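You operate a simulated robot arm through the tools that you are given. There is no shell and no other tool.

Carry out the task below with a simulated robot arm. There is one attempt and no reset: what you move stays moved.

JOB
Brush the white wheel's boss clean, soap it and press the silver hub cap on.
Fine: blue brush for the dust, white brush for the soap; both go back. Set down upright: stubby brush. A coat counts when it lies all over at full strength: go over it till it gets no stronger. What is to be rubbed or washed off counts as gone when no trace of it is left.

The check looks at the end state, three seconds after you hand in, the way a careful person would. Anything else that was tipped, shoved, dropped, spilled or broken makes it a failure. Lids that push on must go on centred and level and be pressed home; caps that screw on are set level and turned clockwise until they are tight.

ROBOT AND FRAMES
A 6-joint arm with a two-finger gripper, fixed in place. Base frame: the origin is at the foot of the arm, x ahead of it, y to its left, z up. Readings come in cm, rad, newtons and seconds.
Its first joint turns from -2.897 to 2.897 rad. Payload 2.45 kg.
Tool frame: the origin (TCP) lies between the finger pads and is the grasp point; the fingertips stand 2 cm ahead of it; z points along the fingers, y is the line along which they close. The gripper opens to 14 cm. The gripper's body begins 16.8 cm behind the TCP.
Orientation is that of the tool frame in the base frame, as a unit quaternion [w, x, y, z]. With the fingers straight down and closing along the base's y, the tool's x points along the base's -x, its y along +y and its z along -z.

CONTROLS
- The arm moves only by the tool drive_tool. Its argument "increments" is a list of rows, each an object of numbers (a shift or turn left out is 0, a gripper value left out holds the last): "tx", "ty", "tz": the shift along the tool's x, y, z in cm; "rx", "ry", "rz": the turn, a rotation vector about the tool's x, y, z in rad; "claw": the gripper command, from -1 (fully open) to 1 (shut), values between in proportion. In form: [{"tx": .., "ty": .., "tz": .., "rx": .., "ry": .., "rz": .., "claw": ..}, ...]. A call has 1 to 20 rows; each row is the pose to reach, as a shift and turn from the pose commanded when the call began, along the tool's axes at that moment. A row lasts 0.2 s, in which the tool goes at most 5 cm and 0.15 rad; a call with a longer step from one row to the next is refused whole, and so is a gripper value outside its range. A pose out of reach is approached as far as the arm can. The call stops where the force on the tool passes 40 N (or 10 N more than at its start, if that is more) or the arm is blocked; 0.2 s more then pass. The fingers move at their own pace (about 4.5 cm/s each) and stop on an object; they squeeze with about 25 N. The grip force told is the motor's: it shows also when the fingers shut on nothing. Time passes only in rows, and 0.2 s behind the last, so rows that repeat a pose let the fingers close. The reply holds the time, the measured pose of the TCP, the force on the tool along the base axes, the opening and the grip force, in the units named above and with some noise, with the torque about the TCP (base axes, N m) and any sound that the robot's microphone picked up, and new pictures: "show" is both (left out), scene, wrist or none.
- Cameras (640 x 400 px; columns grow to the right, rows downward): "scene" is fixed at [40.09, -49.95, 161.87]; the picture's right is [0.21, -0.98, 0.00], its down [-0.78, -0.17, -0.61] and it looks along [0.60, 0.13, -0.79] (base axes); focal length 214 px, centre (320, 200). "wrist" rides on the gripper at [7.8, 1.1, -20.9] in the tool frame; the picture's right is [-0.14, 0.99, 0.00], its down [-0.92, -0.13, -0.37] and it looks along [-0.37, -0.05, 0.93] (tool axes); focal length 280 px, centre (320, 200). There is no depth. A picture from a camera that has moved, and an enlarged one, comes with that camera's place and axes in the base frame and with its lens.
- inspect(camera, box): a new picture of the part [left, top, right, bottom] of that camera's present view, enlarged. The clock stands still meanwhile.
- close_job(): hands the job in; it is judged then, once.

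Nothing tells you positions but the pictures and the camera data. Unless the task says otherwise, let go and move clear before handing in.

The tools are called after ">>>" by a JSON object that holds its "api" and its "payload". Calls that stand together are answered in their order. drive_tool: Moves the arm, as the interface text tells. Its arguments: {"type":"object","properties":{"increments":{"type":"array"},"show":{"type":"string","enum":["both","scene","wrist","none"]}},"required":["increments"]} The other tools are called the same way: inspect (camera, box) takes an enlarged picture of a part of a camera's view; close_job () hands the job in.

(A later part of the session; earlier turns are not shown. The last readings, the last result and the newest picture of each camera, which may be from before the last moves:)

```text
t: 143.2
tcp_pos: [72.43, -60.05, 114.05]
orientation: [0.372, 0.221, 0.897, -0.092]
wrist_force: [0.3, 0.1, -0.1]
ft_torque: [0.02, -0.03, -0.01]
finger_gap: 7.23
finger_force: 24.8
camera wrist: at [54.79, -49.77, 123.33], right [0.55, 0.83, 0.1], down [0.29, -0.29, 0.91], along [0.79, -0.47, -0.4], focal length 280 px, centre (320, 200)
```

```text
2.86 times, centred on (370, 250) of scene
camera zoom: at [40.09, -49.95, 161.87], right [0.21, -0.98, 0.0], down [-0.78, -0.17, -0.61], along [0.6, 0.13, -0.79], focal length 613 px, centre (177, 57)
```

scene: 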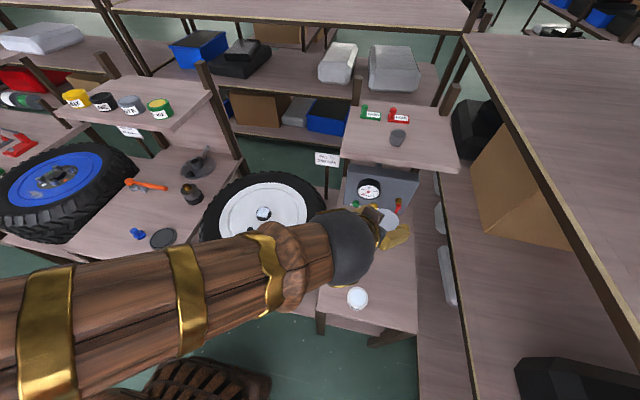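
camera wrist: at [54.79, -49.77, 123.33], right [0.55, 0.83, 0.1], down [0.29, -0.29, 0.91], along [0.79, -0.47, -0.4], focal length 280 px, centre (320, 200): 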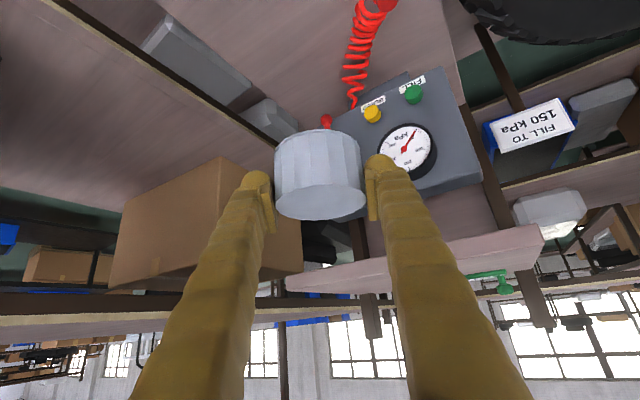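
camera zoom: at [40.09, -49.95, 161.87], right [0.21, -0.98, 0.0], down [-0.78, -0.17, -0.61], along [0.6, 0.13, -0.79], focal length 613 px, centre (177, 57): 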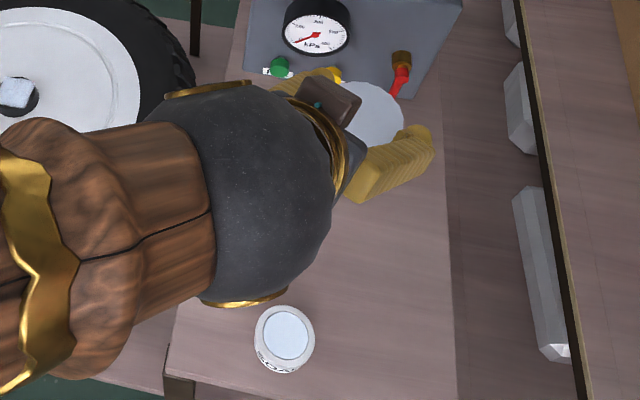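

>>> {"api": "drive_tool", "payload": {"increments": [{"tx": 3, "tz": 3}, {"tx": 6, "tz": 6}, {"tx": 9, "tz": 9}, {"tx": 12, "tz": 12}, {"tx": 15, "tz": 15}, {"tx": 18, "tz": 18}, {"tx": 20, "tz": 20}, {"tx": 21, "tz": 21}, {"tx": 21.5, "tz": 21.5}, {"tx": 21.5, "tz": 21.5}]}}

>>> {"api": "inspect", "payload": {"camera": "scene", "box": [300, 220, 440, 320]}}

>>> {"api": "inspect", "payload": {"camera": "wrist", "box": [220, 80, 420, 240]}}

```text
t: 145.4
tcp_pos: [72.15, -59.89, 83.37]
orientation: [0.371, 0.22, 0.897, -0.091]
wrist_force: [0.7, 0.0, -0.5]
ft_torque: [0.02, 0.0, 0.03]
finger_gap: 7.22
finger_force: 25.1
camera wrist: at [54.66, -49.58, 92.59], right [0.55, 0.83, 0.1], down [0.29, -0.29, 0.91], along [0.79, -0.47, -0.4], focal length 280 px, centre (320, 200)
```

scene: 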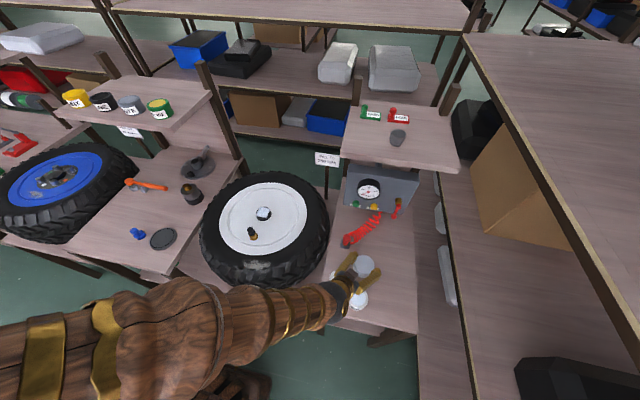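
wrist: 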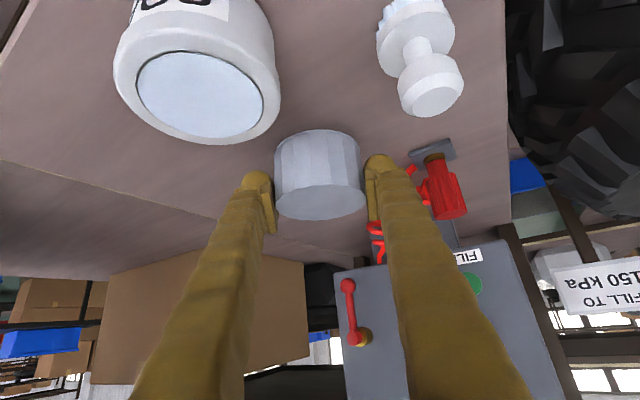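

```text
4.00 times, centred on (370, 270) of scene
camera zoom: at [40.09, -49.95, 161.87], right [0.21, -0.98, 0.0], down [-0.78, -0.17, -0.61], along [0.6, 0.13, -0.79], focal length 858 px, centre (120, -80)
```

zoom: 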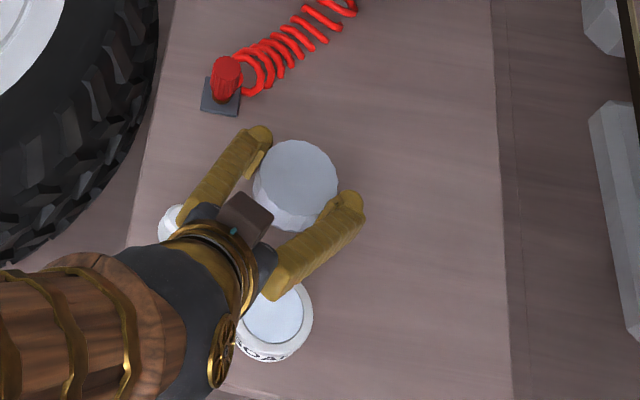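

```text
2.50 times, centred on (320, 160) of wrist
camera zoom: at [54.66, -49.58, 92.59], right [0.55, 0.83, 0.1], down [0.29, -0.29, 0.91], along [0.79, -0.47, -0.4], focal length 701 px, centre (320, 300)
```

zoom: 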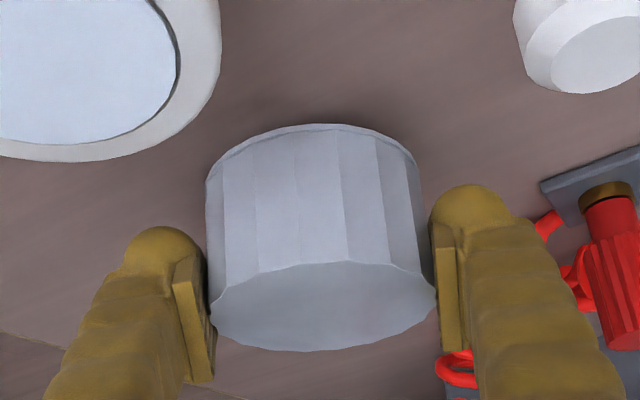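

>>> {"api": "drive_tool", "payload": {"increments": [{"tx": 0.5, "tz": 0.5}, {"tx": 0.9, "tz": 0.9}, {"tx": 1.1, "tz": 1.1}, {"tx": 1.2, "tz": 1.2}, {"tx": 1.2, "tz": 1.2}], "show": "none"}}

>>> {"api": "drive_tool", "payload": {"increments": [{"tx": 0.05, "tz": 0.05}, {"tx": 0.1, "tz": 0.1}, {"tx": 0.1, "tz": 0.1}], "show": "none"}}

```text
t: 146.6
tcp_pos: [72.22, -59.88, 81.88]
orientation: [0.372, 0.221, 0.897, -0.093]
wrist_force: [-5.9, 2.6, 32.0]
ft_torque: [-0.84, 0.98, -0.19]
finger_gap: 7.24
finger_force: 25.3
```

```text
t: 147.0
tcp_pos: [72.22, -60.0, 81.98]
orientation: [0.373, 0.221, 0.896, -0.093]
wrist_force: [-0.4, -1.4, 4.8]
ft_torque: [-0.22, 0.08, 0.01]
finger_gap: 7.21
finger_force: 25.3
stopped in row 2: the force on the tool passed its limit at 45 N (the readings are from after the stop); the commanded pose is now the measured one
```

The cap is down on the bench at TCP z≈81.95. I'll open and back off along the tool axis.

>>> {"api": "drive_tool", "payload": {"increments": [{"claw": 0.0}, {"claw": -0.2}, {"claw": -0.35}, {"claw": -0.35}, {"tz": -1.5}, {"tz": -4}, {"tz": -8}, {"tz": -12}, {"tz": -16}, {"tz": -16}]}}

>>> {"api": "inspect", "payload": {"camera": "scene", "box": [310, 230, 410, 320]}}

>>> {"api": "inspect", "payload": {"camera": "wrist", "box": [200, 0, 480, 200]}}

```text
t: 149.2
tcp_pos: [62.43, -54.71, 93.18]
orientation: [0.372, 0.221, 0.897, -0.091]
wrist_force: [0.2, 0.0, 0.2]
ft_torque: [0.0, -0.02, 0.05]
finger_gap: 9.44
finger_force: 0.0
camera wrist: at [44.89, -44.43, 102.26], right [0.55, 0.83, 0.1], down [0.28, -0.29, 0.91], along [0.79, -0.47, -0.4], focal length 280 px, centre (320, 200)
```

scene: 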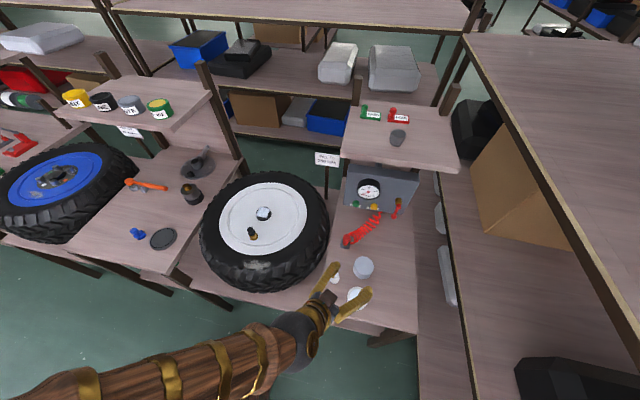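
wrist: 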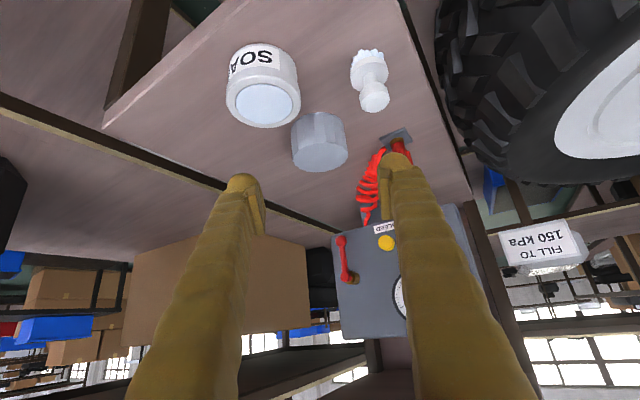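

```text
4.44 times, centred on (360, 275) of scene
camera zoom: at [40.09, -49.95, 161.87], right [0.21, -0.98, 0.0], down [-0.78, -0.17, -0.61], along [0.6, 0.13, -0.79], focal length 953 px, centre (142, -133)
```

zoom: 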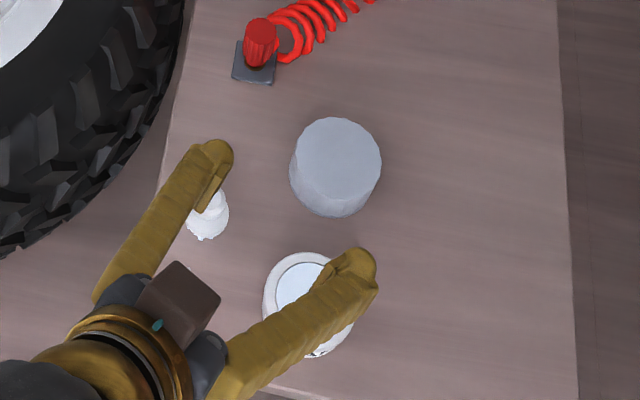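

```text
2.00 times, centred on (340, 100) of wrist
camera zoom: at [44.89, -44.43, 102.26], right [0.55, 0.83, 0.1], down [0.28, -0.29, 0.91], along [0.79, -0.47, -0.4], focal length 561 px, centre (280, 400)
```

zoom: 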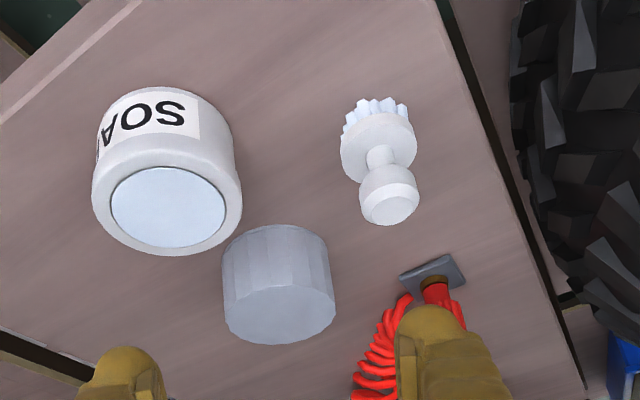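

The cap stands upright on the bench near (72, -60), and the brush and tub are undisturbed. I'll rise, turn the tool back to straight down, and go above the cap.

>>> {"api": "drive_tool", "payload": {"increments": [{"tx": -2.8, "tz": -2.8}, {"tx": -5.6, "tz": -5.6}, {"tx": -8.4, "tz": -8.4}, {"tx": -11.2, "tz": -11.2}, {"tx": -14, "tz": -14}, {"tx": -14, "tz": -14, "ry": 0.131}, {"tx": -14, "tz": -14, "ry": 0.262}, {"tx": -14, "tz": -14, "ry": 0.393}, {"tx": -14, "tz": -14, "ry": 0.524}, {"tx": -14, "tz": -14, "ry": 0.654}, {"tx": -14, "tz": -14, "ry": 0.785}, {"tx": -14, "tz": -14, "ry": 0.785}], "show": "none"}}

```text
t: 151.8
tcp_pos: [62.18, -54.71, 112.93]
orientation: [0.001, 0.238, 0.971, -0.001]
wrist_force: [0.1, 0.0, 0.1]
ft_torque: [0.0, 0.02, -0.04]
finger_gap: 9.46
finger_force: 0.1
```

>>> {"api": "drive_tool", "payload": {"increments": [{"rz": -0.12}, {"rz": -0.24}, {"rz": -0.36}, {"rz": -0.481}, {"rz": -0.481}], "show": "none"}}

>>> {"api": "drive_tool", "payload": {"increments": [{"tx": -2.5, "ty": -1.3, "tz": 2}, {"tx": -5, "ty": -2.6, "tz": 4}, {"tx": -7.5, "ty": -3.9, "tz": 6}, {"tx": -9.9, "ty": -5.2, "tz": 8}, {"tx": -9.9, "ty": -5.2, "tz": 10}, {"tx": -9.9, "ty": -5.2, "tz": 10}]}}

>>> {"api": "inspect", "payload": {"camera": "wrist", "box": [240, 100, 400, 220]}}

>>> {"api": "inspect", "payload": {"camera": "scene", "box": [330, 240, 400, 300]}}

```text
t: 153.0
tcp_pos: [62.16, -54.68, 113.02]
orientation: [0.001, -0.001, 1.0, -0.001]
wrist_force: [0.1, -0.1, -0.6]
ft_torque: [0.0, -0.01, -0.02]
finger_gap: 9.46
finger_force: 0.0
```

```text
t: 154.4
tcp_pos: [72.09, -59.78, 102.82]
orientation: [0.0, 0.0, 1.0, -0.001]
wrist_force: [-0.1, -0.6, 0.2]
ft_torque: [0.01, -0.03, 0.02]
finger_gap: 9.46
finger_force: 0.1
camera wrist: at [64.21, -58.73, 123.78], right [0.14, 0.99, 0.0], down [0.92, -0.13, 0.37], along [0.37, -0.05, -0.93], focal length 280 px, centre (320, 200)
```

scene: 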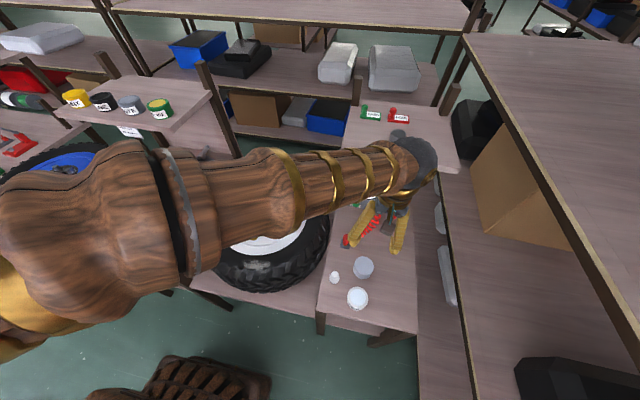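
wrist: 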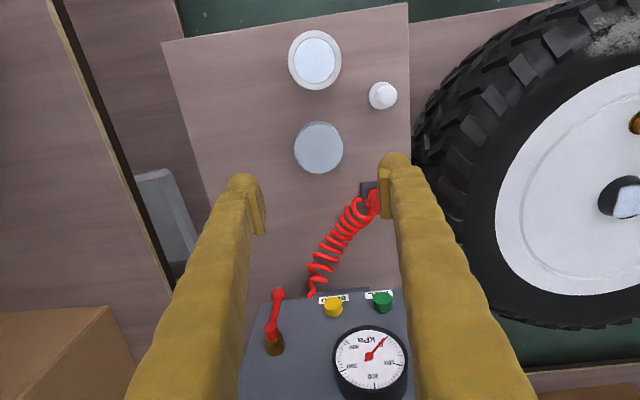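

```text
3.33 times, centred on (320, 160) of wrist
camera zoom: at [64.21, -58.73, 123.78], right [0.14, 0.99, 0.0], down [0.92, -0.13, 0.37], along [0.37, -0.05, -0.93], focal length 935 px, centre (320, 333)
```

zoom: 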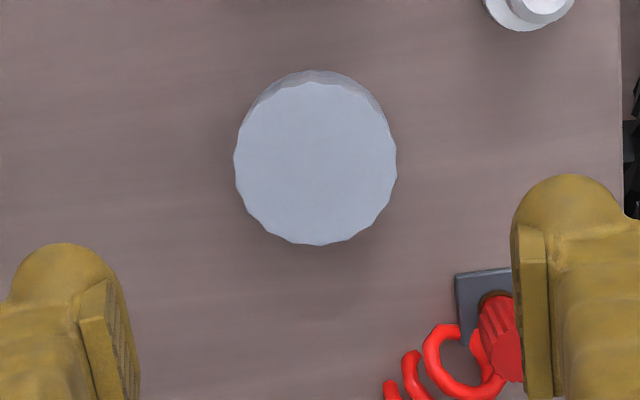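

```text
6.67 times, centred on (365, 270) of scene
camera zoom: at [40.09, -49.95, 161.87], right [0.21, -0.98, 0.0], down [-0.78, -0.17, -0.61], along [0.6, 0.13, -0.79], focal length 1430 px, centre (20, -267)
```

zoom: 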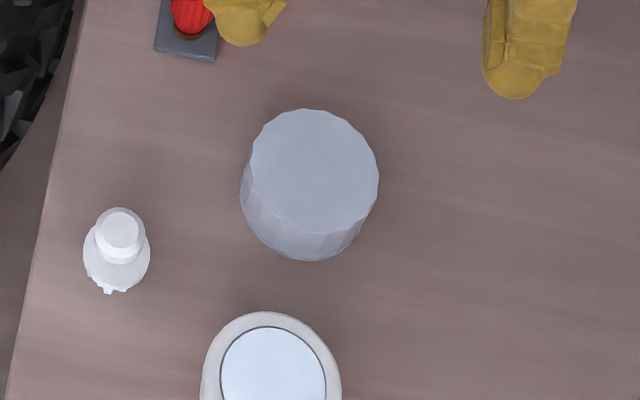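

The cap is at (72.5, -60.1) with its top at z≈82.2 and a diameter of about 7.2 cm. To centre it on the tool axis I'll first squeeze it along x, then regrip along y.

>>> {"api": "drive_tool", "payload": {"increments": [{"tx": -0.2, "ty": -0.15, "rz": 0.143}, {"tx": -0.45, "ty": -0.29, "rz": 0.286}, {"tx": -0.45, "ty": -0.29, "rz": 0.429}, {"tx": -0.45, "ty": -0.29, "rz": 0.572}, {"tx": -0.45, "ty": -0.29, "rz": 0.715}, {"tx": -0.45, "ty": -0.29, "rz": 0.858}, {"tx": -0.45, "ty": -0.29, "rz": 1.001}, {"tx": -0.45, "ty": -0.29, "rz": 1.144}, {"tx": -0.45, "ty": -0.29, "rz": 1.287}, {"tx": -0.45, "ty": -0.29, "rz": 1.43}, {"tx": -0.45, "ty": -0.29, "rz": 1.571}, {"tx": -0.45, "ty": -0.29, "rz": 1.571}], "show": "wrist"}}

```text
t: 157.0
tcp_pos: [72.52, -60.16, 102.86]
orientation: [0.001, 0.708, 0.706, 0.0]
wrist_force: [0.5, -0.1, 0.2]
ft_torque: [0.01, 0.01, -0.01]
finger_gap: 9.47
finger_force: 0.1
camera wrist: at [73.49, -52.37, 123.81], right [0.99, -0.14, 0.0], down [-0.13, -0.92, 0.37], along [-0.05, -0.37, -0.93], focal length 280 px, centre (320, 200)
```

wrist: 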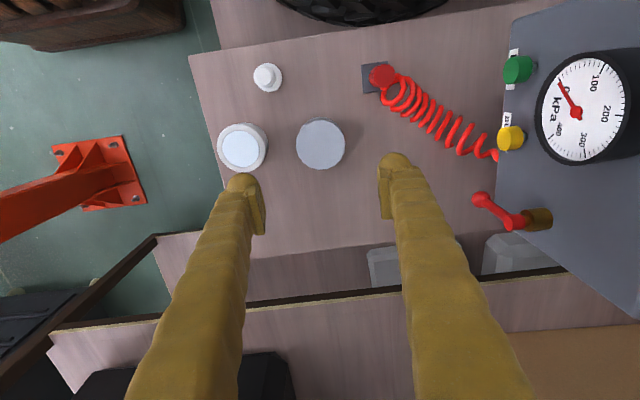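

>>> {"api": "drive_tool", "payload": {"increments": [{"tz": 4.5, "claw": -0.23}, {"tz": 9}, {"tz": 13.5}, {"tz": 17.5}, {"tz": 20}, {"tz": 21.3}, {"tz": 21.6}, {"tz": 21.6}], "show": "wrist"}}

>>> {"api": "inspect", "payload": {"camera": "scene", "box": [330, 240, 400, 310]}}

```text
t: 158.8
tcp_pos: [72.51, -60.22, 81.35]
orientation: [0.001, 0.708, 0.706, 0.001]
wrist_force: [0.3, 0.4, 0.2]
ft_torque: [0.03, -0.03, 0.0]
finger_gap: 8.64
finger_force: 0.1
camera wrist: at [73.61, -52.39, 102.29], right [0.99, -0.14, 0.0], down [-0.13, -0.92, 0.37], along [-0.05, -0.37, -0.93], focal length 280 px, centre (320, 200)
```

wrist: 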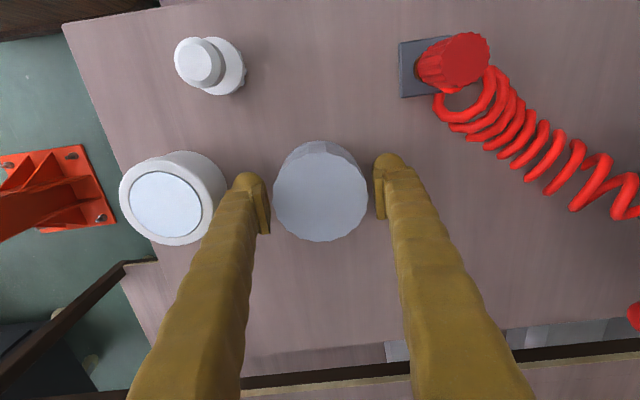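

```text
5.71 times, centred on (365, 275) of scene
camera zoom: at [40.09, -49.95, 161.87], right [0.21, -0.98, 0.0], down [-0.78, -0.17, -0.61], along [0.6, 0.13, -0.79], focal length 1226 px, centre (63, -229)
```

zoom: 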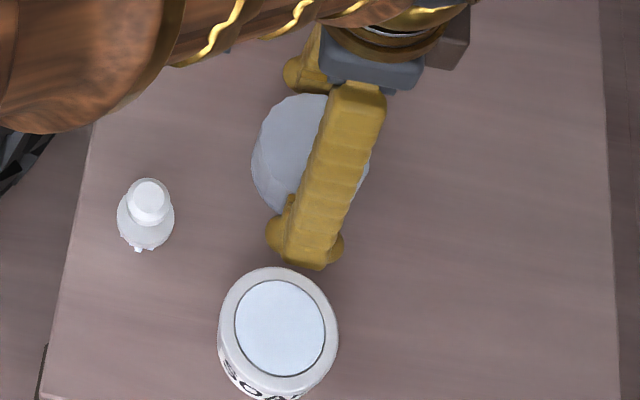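

Clear of the tub and well centred. I'll squeeze along x, then open and rise.

>>> {"api": "drive_tool", "payload": {"increments": [{"claw": 0.0}, {"claw": 0.2}, {"claw": 0.6}, {"claw": 0.6}, {"claw": 0.6}], "show": "none"}}

>>> {"api": "drive_tool", "payload": {"increments": [{"claw": -0.1}, {"claw": -0.23}, {"claw": -0.23}, {"tz": -3}, {"tz": -7.5}, {"tz": -12}, {"tz": -12}], "show": "none"}}

```text
t: 160.0
tcp_pos: [72.54, -60.23, 81.46]
orientation: [0.001, 0.707, 0.707, 0.0]
wrist_force: [-0.9, 0.8, 3.7]
ft_torque: [-0.01, 0.15, 0.0]
finger_gap: 7.44
finger_force: 24.5
```

```text
t: 161.6
tcp_pos: [72.68, -60.2, 93.5]
orientation: [0.002, 0.707, 0.707, 0.0]
wrist_force: [-0.6, -0.8, -0.6]
ft_torque: [0.02, -0.01, 0.0]
finger_gap: 8.59
finger_force: 0.1
```

>>> {"api": "drive_tool", "payload": {"increments": [{"rz": -0.143}, {"rz": -0.286}, {"rz": -0.429}, {"rz": -0.572}, {"rz": -0.715}, {"rz": -0.858}, {"rz": -1.001}, {"rz": -1.144}, {"rz": -1.287}, {"rz": -1.43}, {"rz": -1.571}, {"rz": -1.571}], "show": "wrist"}}

>>> {"api": "inspect", "payload": {"camera": "wrist", "box": [250, 100, 390, 200]}}

```text
t: 164.2
tcp_pos: [72.55, -60.19, 93.34]
orientation: [0.001, 0.0, 1.0, -0.001]
wrist_force: [0.4, 0.0, 1.0]
ft_torque: [0.0, 0.01, -0.01]
finger_gap: 8.62
finger_force: 0.0
camera wrist: at [64.63, -59.16, 114.24], right [0.14, 0.99, 0.0], down [0.92, -0.13, 0.37], along [0.37, -0.05, -0.93], focal length 280 px, centre (320, 200)
```

wrist: 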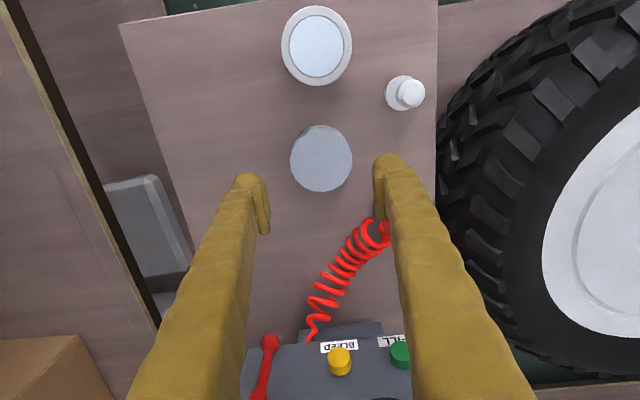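

```text
4.00 times, centred on (320, 150) of wrist
camera zoom: at [64.63, -59.16, 114.24], right [0.14, 0.99, 0.0], down [0.92, -0.13, 0.37], along [0.37, -0.05, -0.93], focal length 1122 px, centre (320, 400)
```

zoom: 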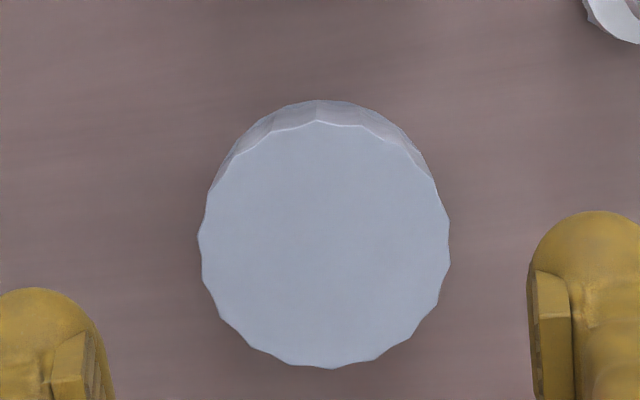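

The cap centre lines up with the tool axis. I'll go down and grip it along y.

>>> {"api": "drive_tool", "payload": {"increments": [{"tz": 4.5}, {"tz": 8.5}, {"tz": 11}, {"tz": 12.05}, {"tz": 12.05}, {"tz": 12.05, "claw": 0.0}, {"tz": 12.05, "claw": 0.3}, {"tz": 12.05, "claw": 1}, {"tz": 12.05, "claw": 1}, {"tz": 12.05, "claw": 1}], "show": "wrist"}}

>>> {"api": "inspect", "payload": {"camera": "wrist", "box": [230, 110, 410, 240]}}

```text
t: 166.4
tcp_pos: [72.39, -60.16, 81.2]
orientation: [0.0, 0.001, 1.0, 0.0]
wrist_force: [0.9, -0.3, 0.4]
ft_torque: [0.01, 0.02, 0.01]
finger_gap: 7.48
finger_force: 24.8
camera wrist: at [64.54, -59.1, 102.12], right [0.14, 0.99, 0.0], down [0.92, -0.13, 0.37], along [0.37, -0.05, -0.93], focal length 280 px, centre (320, 200)
```

wrist: 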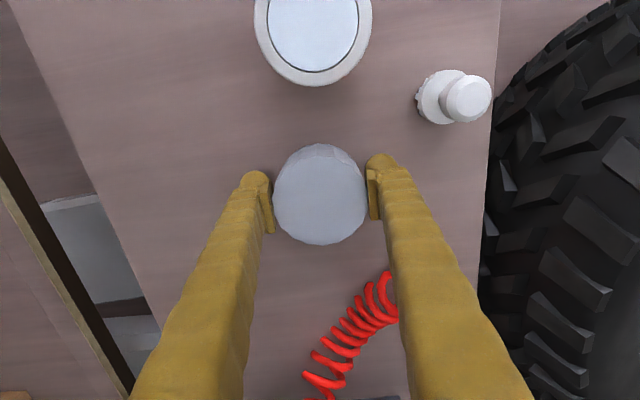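

```text
3.08 times, centred on (320, 175) of wrist
camera zoom: at [64.54, -59.1, 102.12], right [0.14, 0.99, 0.0], down [0.92, -0.13, 0.37], along [0.37, -0.05, -0.93], focal length 863 px, centre (320, 277)
```

zoom: 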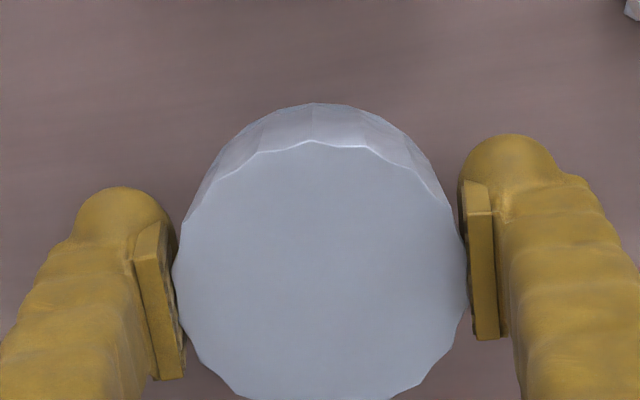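

The cap is held firmly, level and centred on the tool. I'll carry it over the boss.

>>> {"api": "drive_tool", "payload": {"increments": [{"tz": -3}, {"tz": -7.5}, {"tz": -12}, {"tz": -16.5}, {"tz": -20}, {"tx": -1.35, "ty": 4.5, "tz": -20}, {"tx": -2.7, "ty": 9, "tz": -20}, {"tx": -4.05, "ty": 13.5, "tz": -20}, {"tx": -5.4, "ty": 18, "tz": -20}, {"tx": -6.75, "ty": 22.5, "tz": -20}, {"tx": -8.1, "ty": 27, "tz": -20}, {"tx": -9.45, "ty": 31.5, "tz": -20}, {"tx": -10.8, "ty": 36, "tz": -20}, {"tx": -12.15, "ty": 40.6, "tz": -20}, {"tx": -13.47, "ty": 45.11, "tz": -20}, {"tx": -13.47, "ty": 45.11, "tz": -20}]}}

>>> {"api": "inspect", "payload": {"camera": "scene", "box": [215, 160, 305, 230]}}

>>> {"api": "inspect", "payload": {"camera": "wrist", "box": [230, 80, 410, 220]}}

```text
t: 169.8
tcp_pos: [86.13, -15.07, 101.32]
orientation: [0.001, 0.001, 1.0, 0.0]
wrist_force: [0.0, -0.6, -0.6]
ft_torque: [-0.01, -0.02, -0.01]
finger_gap: 7.48
finger_force: 24.8
camera wrist: at [78.25, -13.88, 122.24], right [0.14, 0.99, 0.0], down [0.92, -0.13, 0.37], along [0.37, -0.05, -0.93], focal length 280 px, centre (320, 200)
```

scene: 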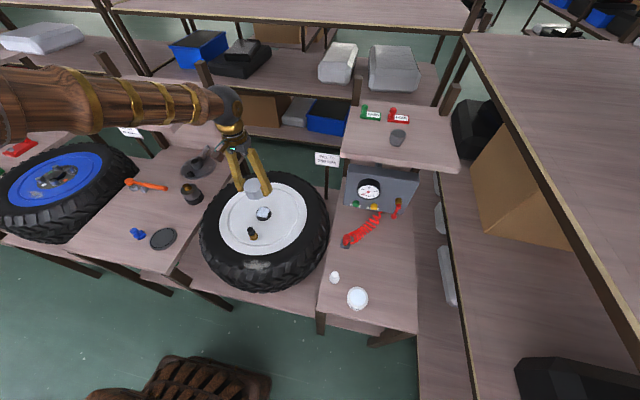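
wrist: 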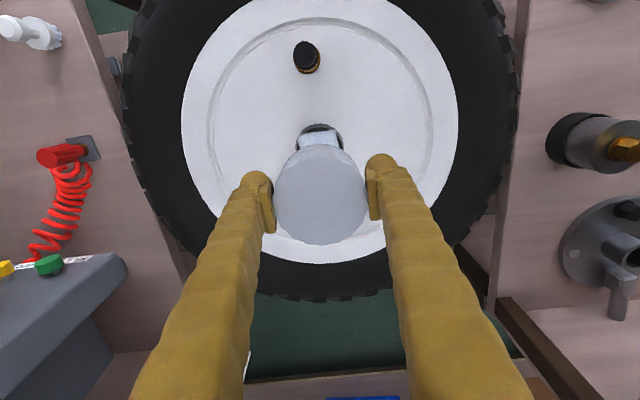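

```text
5.71 times, centred on (260, 195) of scene
camera zoom: at [40.09, -49.95, 161.87], right [0.21, -0.98, 0.0], down [-0.78, -0.17, -0.61], along [0.6, 0.13, -0.79], focal length 1226 px, centre (663, 229)
```

zoom: 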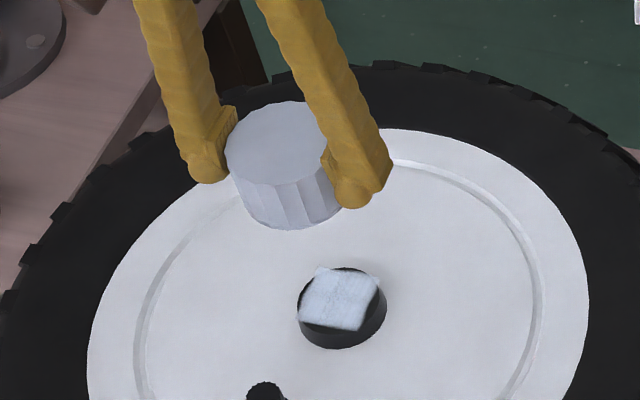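

```text
2.86 times, centred on (320, 150) of wrist
camera zoom: at [78.25, -13.88, 122.24], right [0.14, 0.99, 0.0], down [0.92, -0.13, 0.37], along [0.37, -0.05, -0.93], focal length 801 px, centre (320, 343)
```

zoom: 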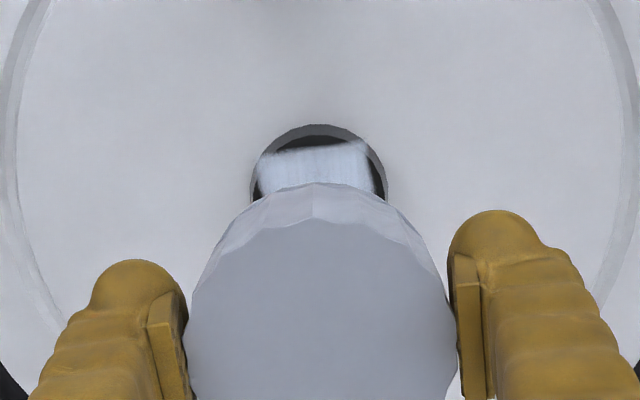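

>>> {"api": "drive_tool", "payload": {"increments": [{"tx": 0.22, "ty": -0.11, "tz": 4}, {"tx": 0.22, "ty": -0.11, "tz": 8}, {"tx": 0.22, "ty": -0.11, "tz": 10.5}, {"tx": 0.22, "ty": -0.11, "tz": 12.1}, {"tx": 0.22, "ty": -0.11, "tz": 12.1}], "show": "none"}}

>>> {"api": "inspect", "payload": {"camera": "scene", "box": [240, 185, 290, 225]}}

>>> {"api": "inspect", "payload": {"camera": "wrist", "box": [250, 80, 390, 180]}}

```text
t: 171.0
tcp_pos: [85.75, -15.44, 89.26]
orientation: [0.001, 0.001, 1.0, 0.0]
wrist_force: [-0.5, 0.9, -0.5]
ft_torque: [-0.02, -0.03, 0.0]
finger_gap: 7.48
finger_force: 25.5
```

```text
10.00 times, centred on (265, 205) of scene
camera zoom: at [40.09, -49.95, 161.87], right [0.21, -0.98, 0.0], down [-0.78, -0.17, -0.61], along [0.6, 0.13, -0.79], focal length 2145 px, centre (870, 150)
```

zoom: 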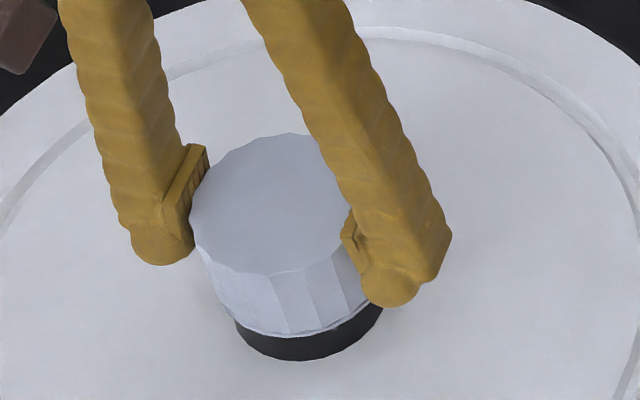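

```text
4.00 times, centred on (320, 130) of wrist
camera zoom: at [77.88, -14.15, 110.08], right [0.14, 0.99, 0.0], down [0.92, -0.13, 0.37], along [0.37, -0.05, -0.93], focal length 1122 px, centre (320, 480)
```

zoom: 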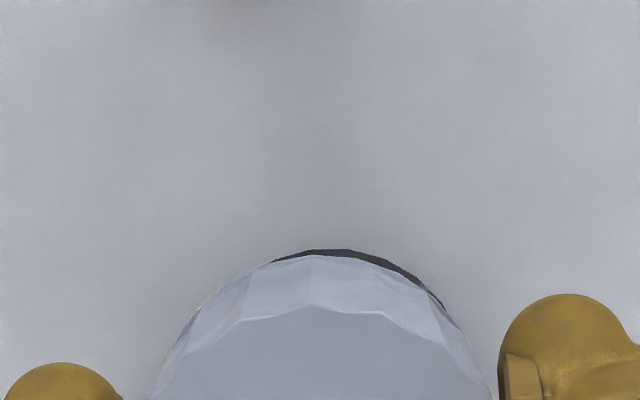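

The cap is about 2 mm off toward -y, so I'll correct that before lowering.

>>> {"api": "drive_tool", "payload": {"increments": [{"tx": -0.13, "ty": 0.16}, {"tx": -0.13, "ty": 0.16}, {"tx": -0.13, "ty": 0.16}], "show": "none"}}

>>> {"api": "inspect", "payload": {"camera": "wrist", "box": [270, 120, 370, 190]}}

>>> {"api": "inspect", "payload": {"camera": "scene", "box": [245, 195, 285, 223]}}

```text
t: 171.8
tcp_pos: [85.94, -14.98, 89.19]
orientation: [0.0, 0.001, 1.0, -0.001]
wrist_force: [0.1, -0.2, -0.3]
ft_torque: [-0.06, 0.0, -0.04]
finger_gap: 7.49
finger_force: 24.5
```

```text
5.71 times, centred on (320, 155) of wrist
camera zoom: at [78.03, -13.95, 110.06], right [0.14, 0.99, 0.0], down [0.92, -0.13, 0.37], along [0.37, -0.05, -0.93], focal length 1602 px, centre (320, 457)
```

zoom: 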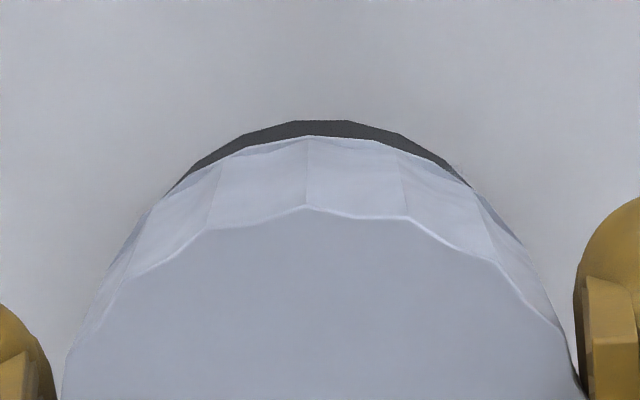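

```text
14.29 times, centred on (265, 209) of scene
camera zoom: at [40.09, -49.95, 161.87], right [0.21, -0.98, 0.0], down [-0.78, -0.17, -0.61], along [0.6, 0.13, -0.79], focal length 3064 px, centre (1106, 71)
```

zoom: 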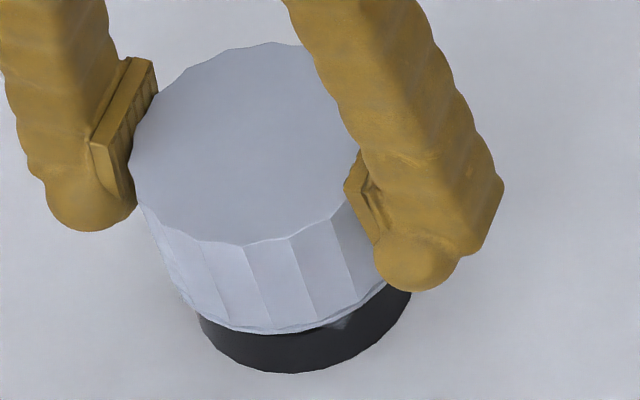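

Now it's aligned within about half a millimetre. I'll lower it gently.

>>> {"api": "drive_tool", "payload": {"increments": [{"tz": 0.3}, {"tz": 0.6}, {"tz": 0.8}, {"tz": 0.8}], "show": "none"}}

>>> {"api": "inspect", "payload": {"camera": "wrist", "box": [270, 120, 370, 190]}}

```text
t: 172.8
tcp_pos: [85.94, -15.09, 88.31]
orientation: [0.001, 0.001, 1.0, -0.001]
wrist_force: [-0.9, -0.9, -1.1]
ft_torque: [-0.02, 0.0, -0.01]
finger_gap: 7.5
finger_force: 25.0
```

```text
5.71 times, centred on (320, 155) of wrist
camera zoom: at [78.05, -13.96, 109.22], right [0.14, 0.99, 0.0], down [0.92, -0.13, 0.37], along [0.37, -0.05, -0.93], focal length 1602 px, centre (320, 457)
```

zoom: 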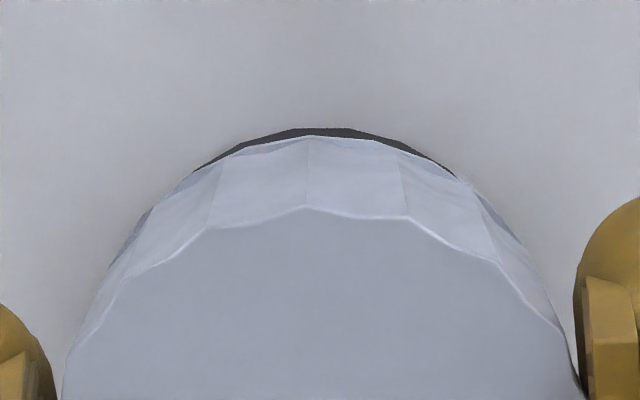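

>>> {"api": "drive_tool", "payload": {"increments": [{"tx": 0.04, "tz": 0.1}, {"tx": 0.04, "tz": 0.2}, {"tx": 0.04, "tz": 0.3}, {"tx": 0.04, "tz": 0.3}], "show": "none"}}

```text
t: 173.8
tcp_pos: [85.8, -15.11, 88.12]
orientation: [0.001, 0.001, 1.0, -0.001]
wrist_force: [-1.0, -0.4, -0.5]
ft_torque: [0.02, 0.0, 0.03]
finger_gap: 7.46
finger_force: 25.4
```

>>> {"api": "drive_tool", "payload": {"increments": [{"tz": 0.08}, {"tz": 0.16}, {"tz": 0.24}, {"tz": 0.24}], "show": "none"}}

>>> {"api": "inspect", "payload": {"camera": "wrist", "box": [270, 120, 370, 190]}}

```text
t: 174.8
tcp_pos: [85.94, -15.0, 87.68]
orientation: [0.001, 0.001, 1.0, -0.001]
wrist_force: [0.7, -0.1, -1.2]
ft_torque: [0.02, -0.01, -0.02]
finger_gap: 7.46
finger_force: 24.9
```

```text
5.71 times, centred on (320, 155) of wrist
camera zoom: at [78.01, -13.99, 108.69], right [0.14, 0.99, 0.0], down [0.92, -0.13, 0.37], along [0.37, -0.05, -0.93], focal length 1602 px, centre (320, 457)
```

zoom: 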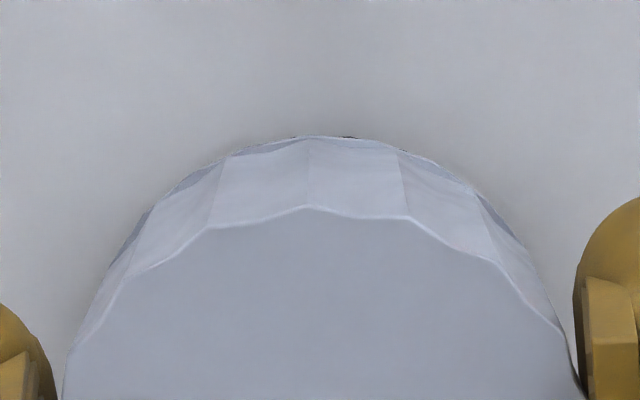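

The cap's rim is now below the boss top with no resistance. I'll keep lowering slowly.

>>> {"api": "drive_tool", "payload": {"increments": [{"tz": 0.08}, {"tz": 0.16}, {"tz": 0.24}, {"tz": 0.24}], "show": "none"}}

>>> {"api": "inspect", "payload": {"camera": "scene", "box": [245, 195, 285, 223]}}

```text
t: 175.8
tcp_pos: [85.87, -15.09, 87.76]
orientation: [0.001, 0.001, 1.0, -0.001]
wrist_force: [-0.3, 1.7, -0.4]
ft_torque: [0.01, 0.01, 0.01]
finger_gap: 7.46
finger_force: 25.2
```

```text
14.29 times, centred on (265, 209) of scene
camera zoom: at [40.09, -49.95, 161.87], right [0.21, -0.98, 0.0], down [-0.78, -0.17, -0.61], along [0.6, 0.13, -0.79], focal length 3064 px, centre (1106, 71)
```

zoom: 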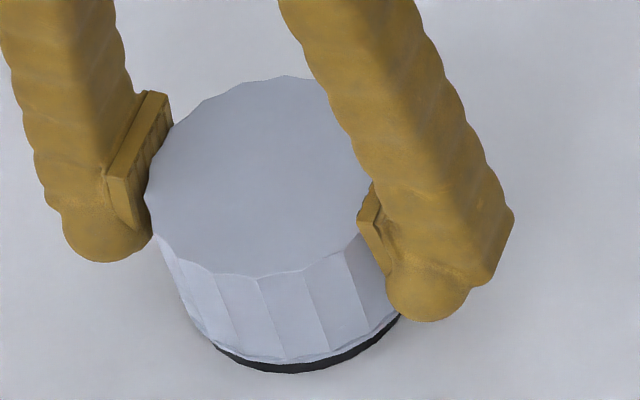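

>>> {"api": "drive_tool", "payload": {"increments": [{"tz": 0.08}, {"tz": 0.16}, {"tz": 0.2}, {"tz": 0.2}], "show": "none"}}

>>> {"api": "drive_tool", "payload": {"increments": [{"tz": 0.05}, {"tz": 0.1}, {"tz": 0.1}], "show": "none"}}

>>> {"api": "inspect", "payload": {"camera": "scene", "box": [245, 195, 285, 223]}}

```text
t: 176.8
tcp_pos: [85.85, -15.13, 87.37]
orientation: [0.001, 0.0, 1.0, -0.002]
wrist_force: [0.2, -0.2, -1.0]
ft_torque: [0.02, -0.03, -0.01]
finger_gap: 7.45
finger_force: 25.1
```

```text
t: 177.6
tcp_pos: [85.79, -15.06, 87.22]
orientation: [0.001, 0.001, 1.0, -0.001]
wrist_force: [0.6, -0.3, -0.2]
ft_torque: [-0.01, -0.01, 0.01]
finger_gap: 7.46
finger_force: 25.0
```

```text
14.29 times, centred on (265, 209) of scene
camera zoom: at [40.09, -49.95, 161.87], right [0.21, -0.98, 0.0], down [-0.78, -0.17, -0.61], along [0.6, 0.13, -0.79], focal length 3064 px, centre (1106, 71)
```

zoom: 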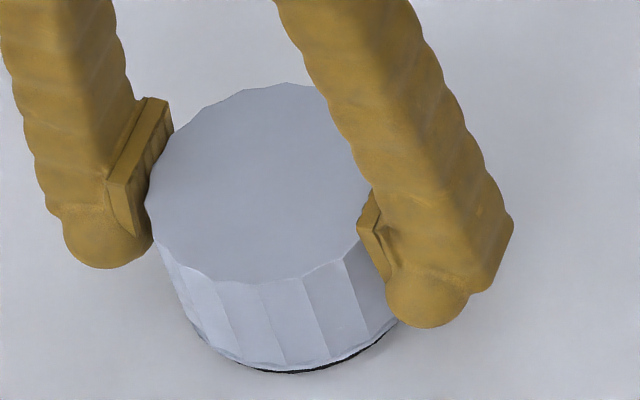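

>>> {"api": "drive_tool", "payload": {"increments": [{"tz": 0.05}, {"tz": 0.1}, {"tz": 0.15}, {"tz": 0.15}], "show": "none"}}

>>> {"api": "drive_tool", "payload": {"increments": [{"tz": 0.05}, {"tz": 0.1}, {"tz": 0.1}], "show": "none"}}

>>> {"api": "inspect", "payload": {"camera": "scene", "box": [245, 195, 285, 223]}}

```text
t: 178.6
tcp_pos: [85.91, -15.09, 87.1]
orientation: [0.001, 0.001, 1.0, -0.001]
wrist_force: [0.9, -0.6, -1.1]
ft_torque: [0.0, 0.0, -0.03]
finger_gap: 7.44
finger_force: 24.9
```

```text
t: 179.4
tcp_pos: [85.83, -15.03, 87.13]
orientation: [0.001, 0.0, 1.0, -0.001]
wrist_force: [0.2, -0.2, -0.6]
ft_torque: [0.02, -0.02, -0.03]
finger_gap: 7.45
finger_force: 25.2
```

```text
14.29 times, centred on (265, 209) of scene
camera zoom: at [40.09, -49.95, 161.87], right [0.21, -0.98, 0.0], down [-0.78, -0.17, -0.61], along [0.6, 0.13, -0.79], focal length 3064 px, centre (1106, 71)
```

zoom: 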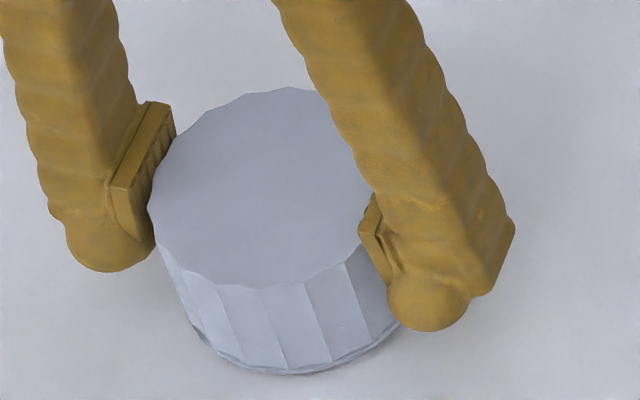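

>>> {"api": "drive_tool", "payload": {"increments": [{"tz": 0.06}, {"tz": 0.12}, {"tz": 0.12}], "show": "none"}}

>>> {"api": "drive_tool", "payload": {"increments": [{"tz": 0.06}, {"tz": 0.12}, {"tz": 0.12}], "show": "none"}}

>>> {"api": "inspect", "payload": {"camera": "scene", "box": [245, 195, 285, 223]}}

```text
t: 180.2
tcp_pos: [85.9, -15.04, 86.87]
orientation: [0.001, 0.001, 1.0, -0.001]
wrist_force: [-0.6, -0.6, 0.0]
ft_torque: [0.05, 0.04, -0.01]
finger_gap: 7.47
finger_force: 24.9
```

```text
t: 181.0
tcp_pos: [85.96, -15.11, 86.78]
orientation: [0.001, 0.002, 1.0, -0.001]
wrist_force: [-2.0, 1.1, 4.3]
ft_torque: [0.02, 0.02, 0.02]
finger_gap: 7.42
finger_force: 24.5
```

```text
14.29 times, centred on (265, 209) of scene
camera zoom: at [40.09, -49.95, 161.87], right [0.21, -0.98, 0.0], down [-0.78, -0.17, -0.61], along [0.6, 0.13, -0.79], focal length 3064 px, centre (1106, 71)
```

zoom: 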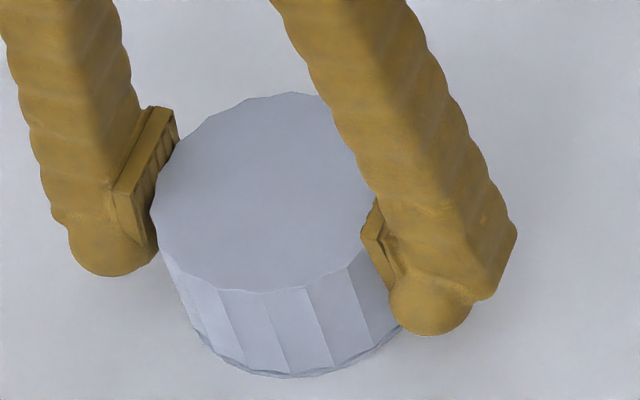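

First resistance at TCP z≈86.8. I'll press a little more through the grip.

>>> {"api": "drive_tool", "payload": {"increments": [{"tz": 0.05}, {"tz": 0.1}, {"tz": 0.1}], "show": "none"}}

```text
t: 181.8
tcp_pos: [85.99, -15.0, 86.79]
orientation: [0.002, 0.001, 1.0, -0.001]
wrist_force: [2.8, -0.6, 13.7]
ft_torque: [-0.07, 0.07, 0.16]
finger_gap: 7.43
finger_force: 25.2
```

>>> {"api": "drive_tool", "payload": {"increments": [{"tz": 0.05}, {"tz": 0.1}, {"tz": 0.1}], "show": "none"}}

>>> {"api": "inspect", "payload": {"camera": "scene", "box": [245, 195, 285, 223]}}

```text
t: 182.6
tcp_pos: [85.92, -15.1, 86.61]
orientation: [0.002, 0.001, 1.0, -0.001]
wrist_force: [3.4, -4.5, 27.8]
ft_torque: [-0.02, -0.04, 0.17]
finger_gap: 7.47
finger_force: 25.1
```

```text
14.29 times, centred on (265, 209) of scene
camera zoom: at [40.09, -49.95, 161.87], right [0.21, -0.98, 0.0], down [-0.78, -0.17, -0.61], along [0.6, 0.13, -0.79], focal length 3064 px, centre (1106, 71)
```

zoom: 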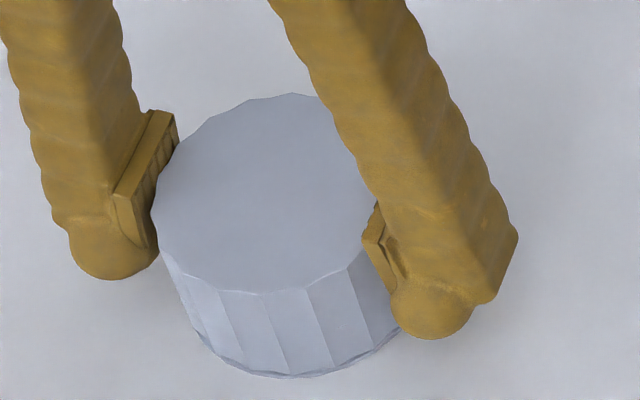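

The cap is over the boss and fits snugly. I'll let go, and press it home from above with closed fingers.

>>> {"api": "drive_tool", "payload": {"increments": [{"tz": -0.1}, {"tz": -0.1, "claw": 0.0}, {"tz": -0.1, "claw": -0.25}, {"tz": -0.1, "claw": -0.25}, {"tz": -2}, {"tz": -6}, {"tz": -10}, {"tz": -10}]}}

>>> {"api": "inspect", "payload": {"camera": "scene", "box": [245, 195, 285, 223]}}

>>> {"api": "inspect", "payload": {"camera": "wrist", "box": [250, 100, 390, 200]}}

```text
t: 184.4
tcp_pos: [86.09, -15.21, 96.53]
orientation: [0.001, 0.001, 1.0, 0.0]
wrist_force: [-0.6, -0.4, -0.5]
ft_torque: [-0.01, -0.01, -0.01]
finger_gap: 8.76
finger_force: 0.1
camera wrist: at [78.16, -14.11, 117.45], right [0.14, 0.99, 0.0], down [0.92, -0.13, 0.37], along [0.37, -0.05, -0.93], focal length 280 px, centre (320, 200)
```

scene: 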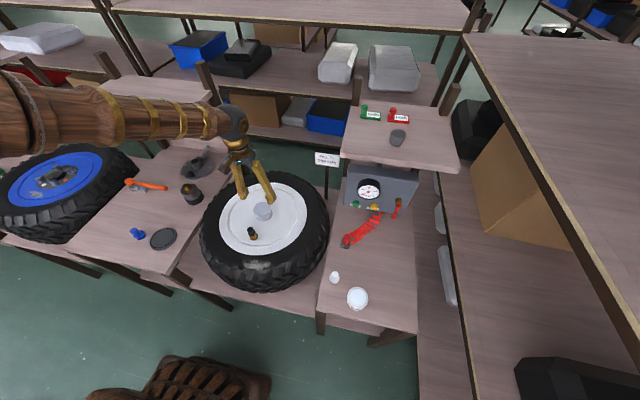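
wrist: 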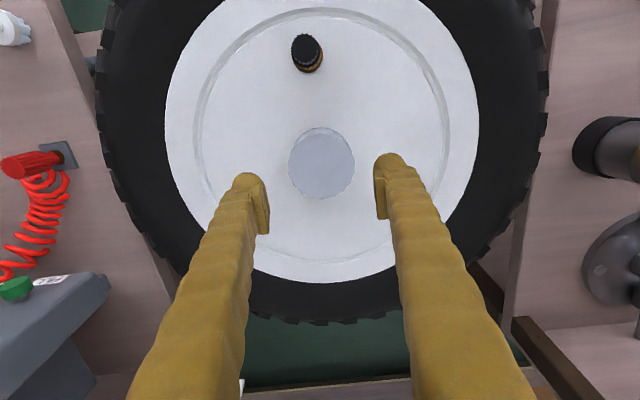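

```text
14.29 times, centred on (265, 209) of scene
camera zoom: at [40.09, -49.95, 161.87], right [0.21, -0.98, 0.0], down [-0.78, -0.17, -0.61], along [0.6, 0.13, -0.79], focal length 3064 px, centre (1106, 71)
```

zoom: 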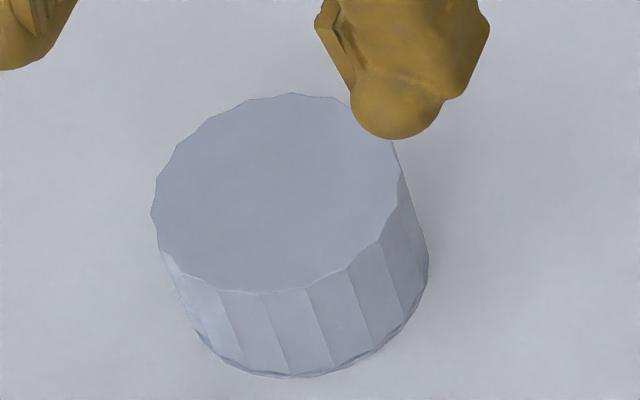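

```text
4.00 times, centred on (320, 150) of wrist
camera zoom: at [78.16, -14.11, 117.45], right [0.14, 0.99, 0.0], down [0.92, -0.13, 0.37], along [0.37, -0.05, -0.93], focal length 1122 px, centre (320, 400)
```

zoom: 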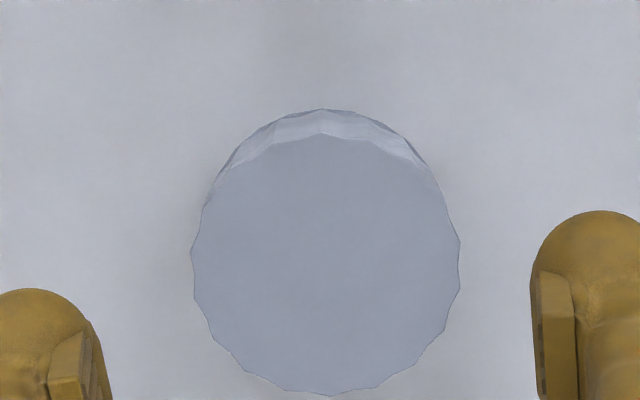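

The cap sits level and centred. I'll close the fingers and push down on the middle of its top.

>>> {"api": "drive_tool", "payload": {"increments": [{"claw": 0.5}, {"claw": 1}, {"claw": 1}, {"claw": 1}, {"claw": 1}, {"ty": 0.1, "tz": 3}, {"ty": 0.1, "tz": 5}, {"ty": 0.1, "tz": 6}, {"ty": 0.1, "tz": 6}], "show": "none"}}

>>> {"api": "inspect", "payload": {"camera": "scene", "box": [240, 185, 290, 225]}}

>>> {"api": "inspect", "payload": {"camera": "wrist", "box": [250, 110, 390, 210]}}

```text
t: 186.4
tcp_pos: [85.95, -15.15, 90.41]
orientation: [0.0, 0.001, 1.0, 0.0]
wrist_force: [0.2, 0.1, 0.1]
ft_torque: [-0.04, 0.0, 0.02]
finger_gap: 0.0
finger_force: 23.9
```

```text
10.00 times, centred on (265, 205) of scene
camera zoom: at [40.09, -49.95, 161.87], right [0.21, -0.98, 0.0], down [-0.78, -0.17, -0.61], along [0.6, 0.13, -0.79], focal length 2145 px, centre (870, 150)
```

zoom: 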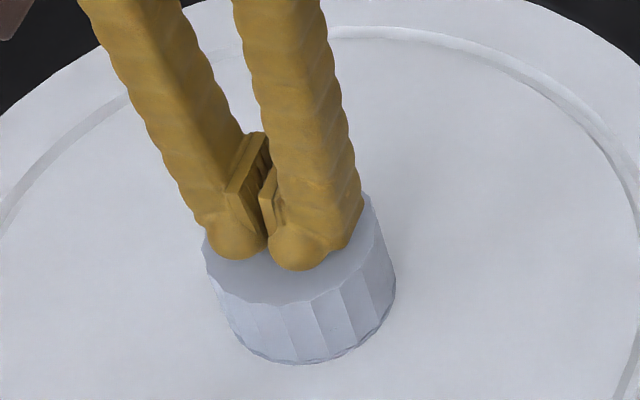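

```text
4.00 times, centred on (320, 160) of wrist
camera zoom: at [78.12, -14.01, 111.41], right [0.14, 0.99, 0.0], down [0.92, -0.13, 0.37], along [0.37, -0.05, -0.93], focal length 1122 px, centre (320, 360)
```

zoom: 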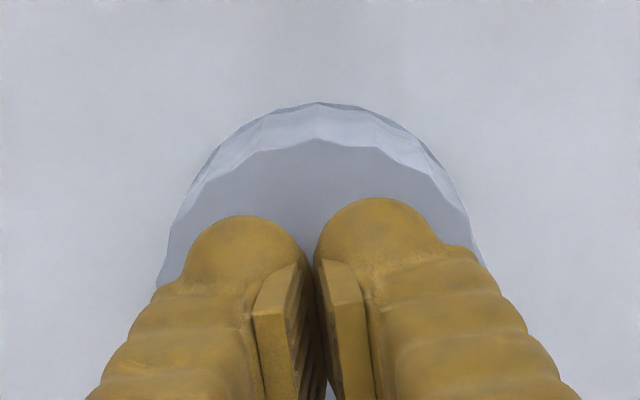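

>>> {"api": "drive_tool", "payload": {"increments": [{"tz": 0.2}, {"tz": 0.4}, {"tz": 0.5}, {"tz": 0.5}], "show": "none"}}

>>> {"api": "drive_tool", "payload": {"increments": [{"tz": 0.1}, {"tz": 0.2}, {"tz": 0.2}], "show": "none"}}

```text
t: 187.4
tcp_pos: [85.95, -14.96, 89.95]
orientation: [0.0, 0.0, 1.0, 0.0]
wrist_force: [-0.9, 0.0, 0.1]
ft_torque: [0.0, -0.01, -0.04]
finger_gap: 0.0
finger_force: 24.1
```

```text
t: 188.2
tcp_pos: [85.91, -14.96, 89.9]
orientation: [0.002, 0.002, 1.0, -0.001]
wrist_force: [0.5, -4.0, 11.5]
ft_torque: [-0.08, 0.02, 0.01]
finger_gap: 0.61
finger_force: 25.0
```

>>> {"api": "drive_tool", "payload": {"increments": [{"tz": 0.06}, {"tz": 0.12}, {"tz": 0.12}], "show": "none"}}

```text
t: 189.0
tcp_pos: [85.88, -14.93, 89.94]
orientation: [0.001, 0.001, 1.0, 0.0]
wrist_force: [-5.1, -10.1, 34.8]
ft_torque: [-0.15, 0.18, -0.02]
finger_gap: 0.6
finger_force: 25.1
```

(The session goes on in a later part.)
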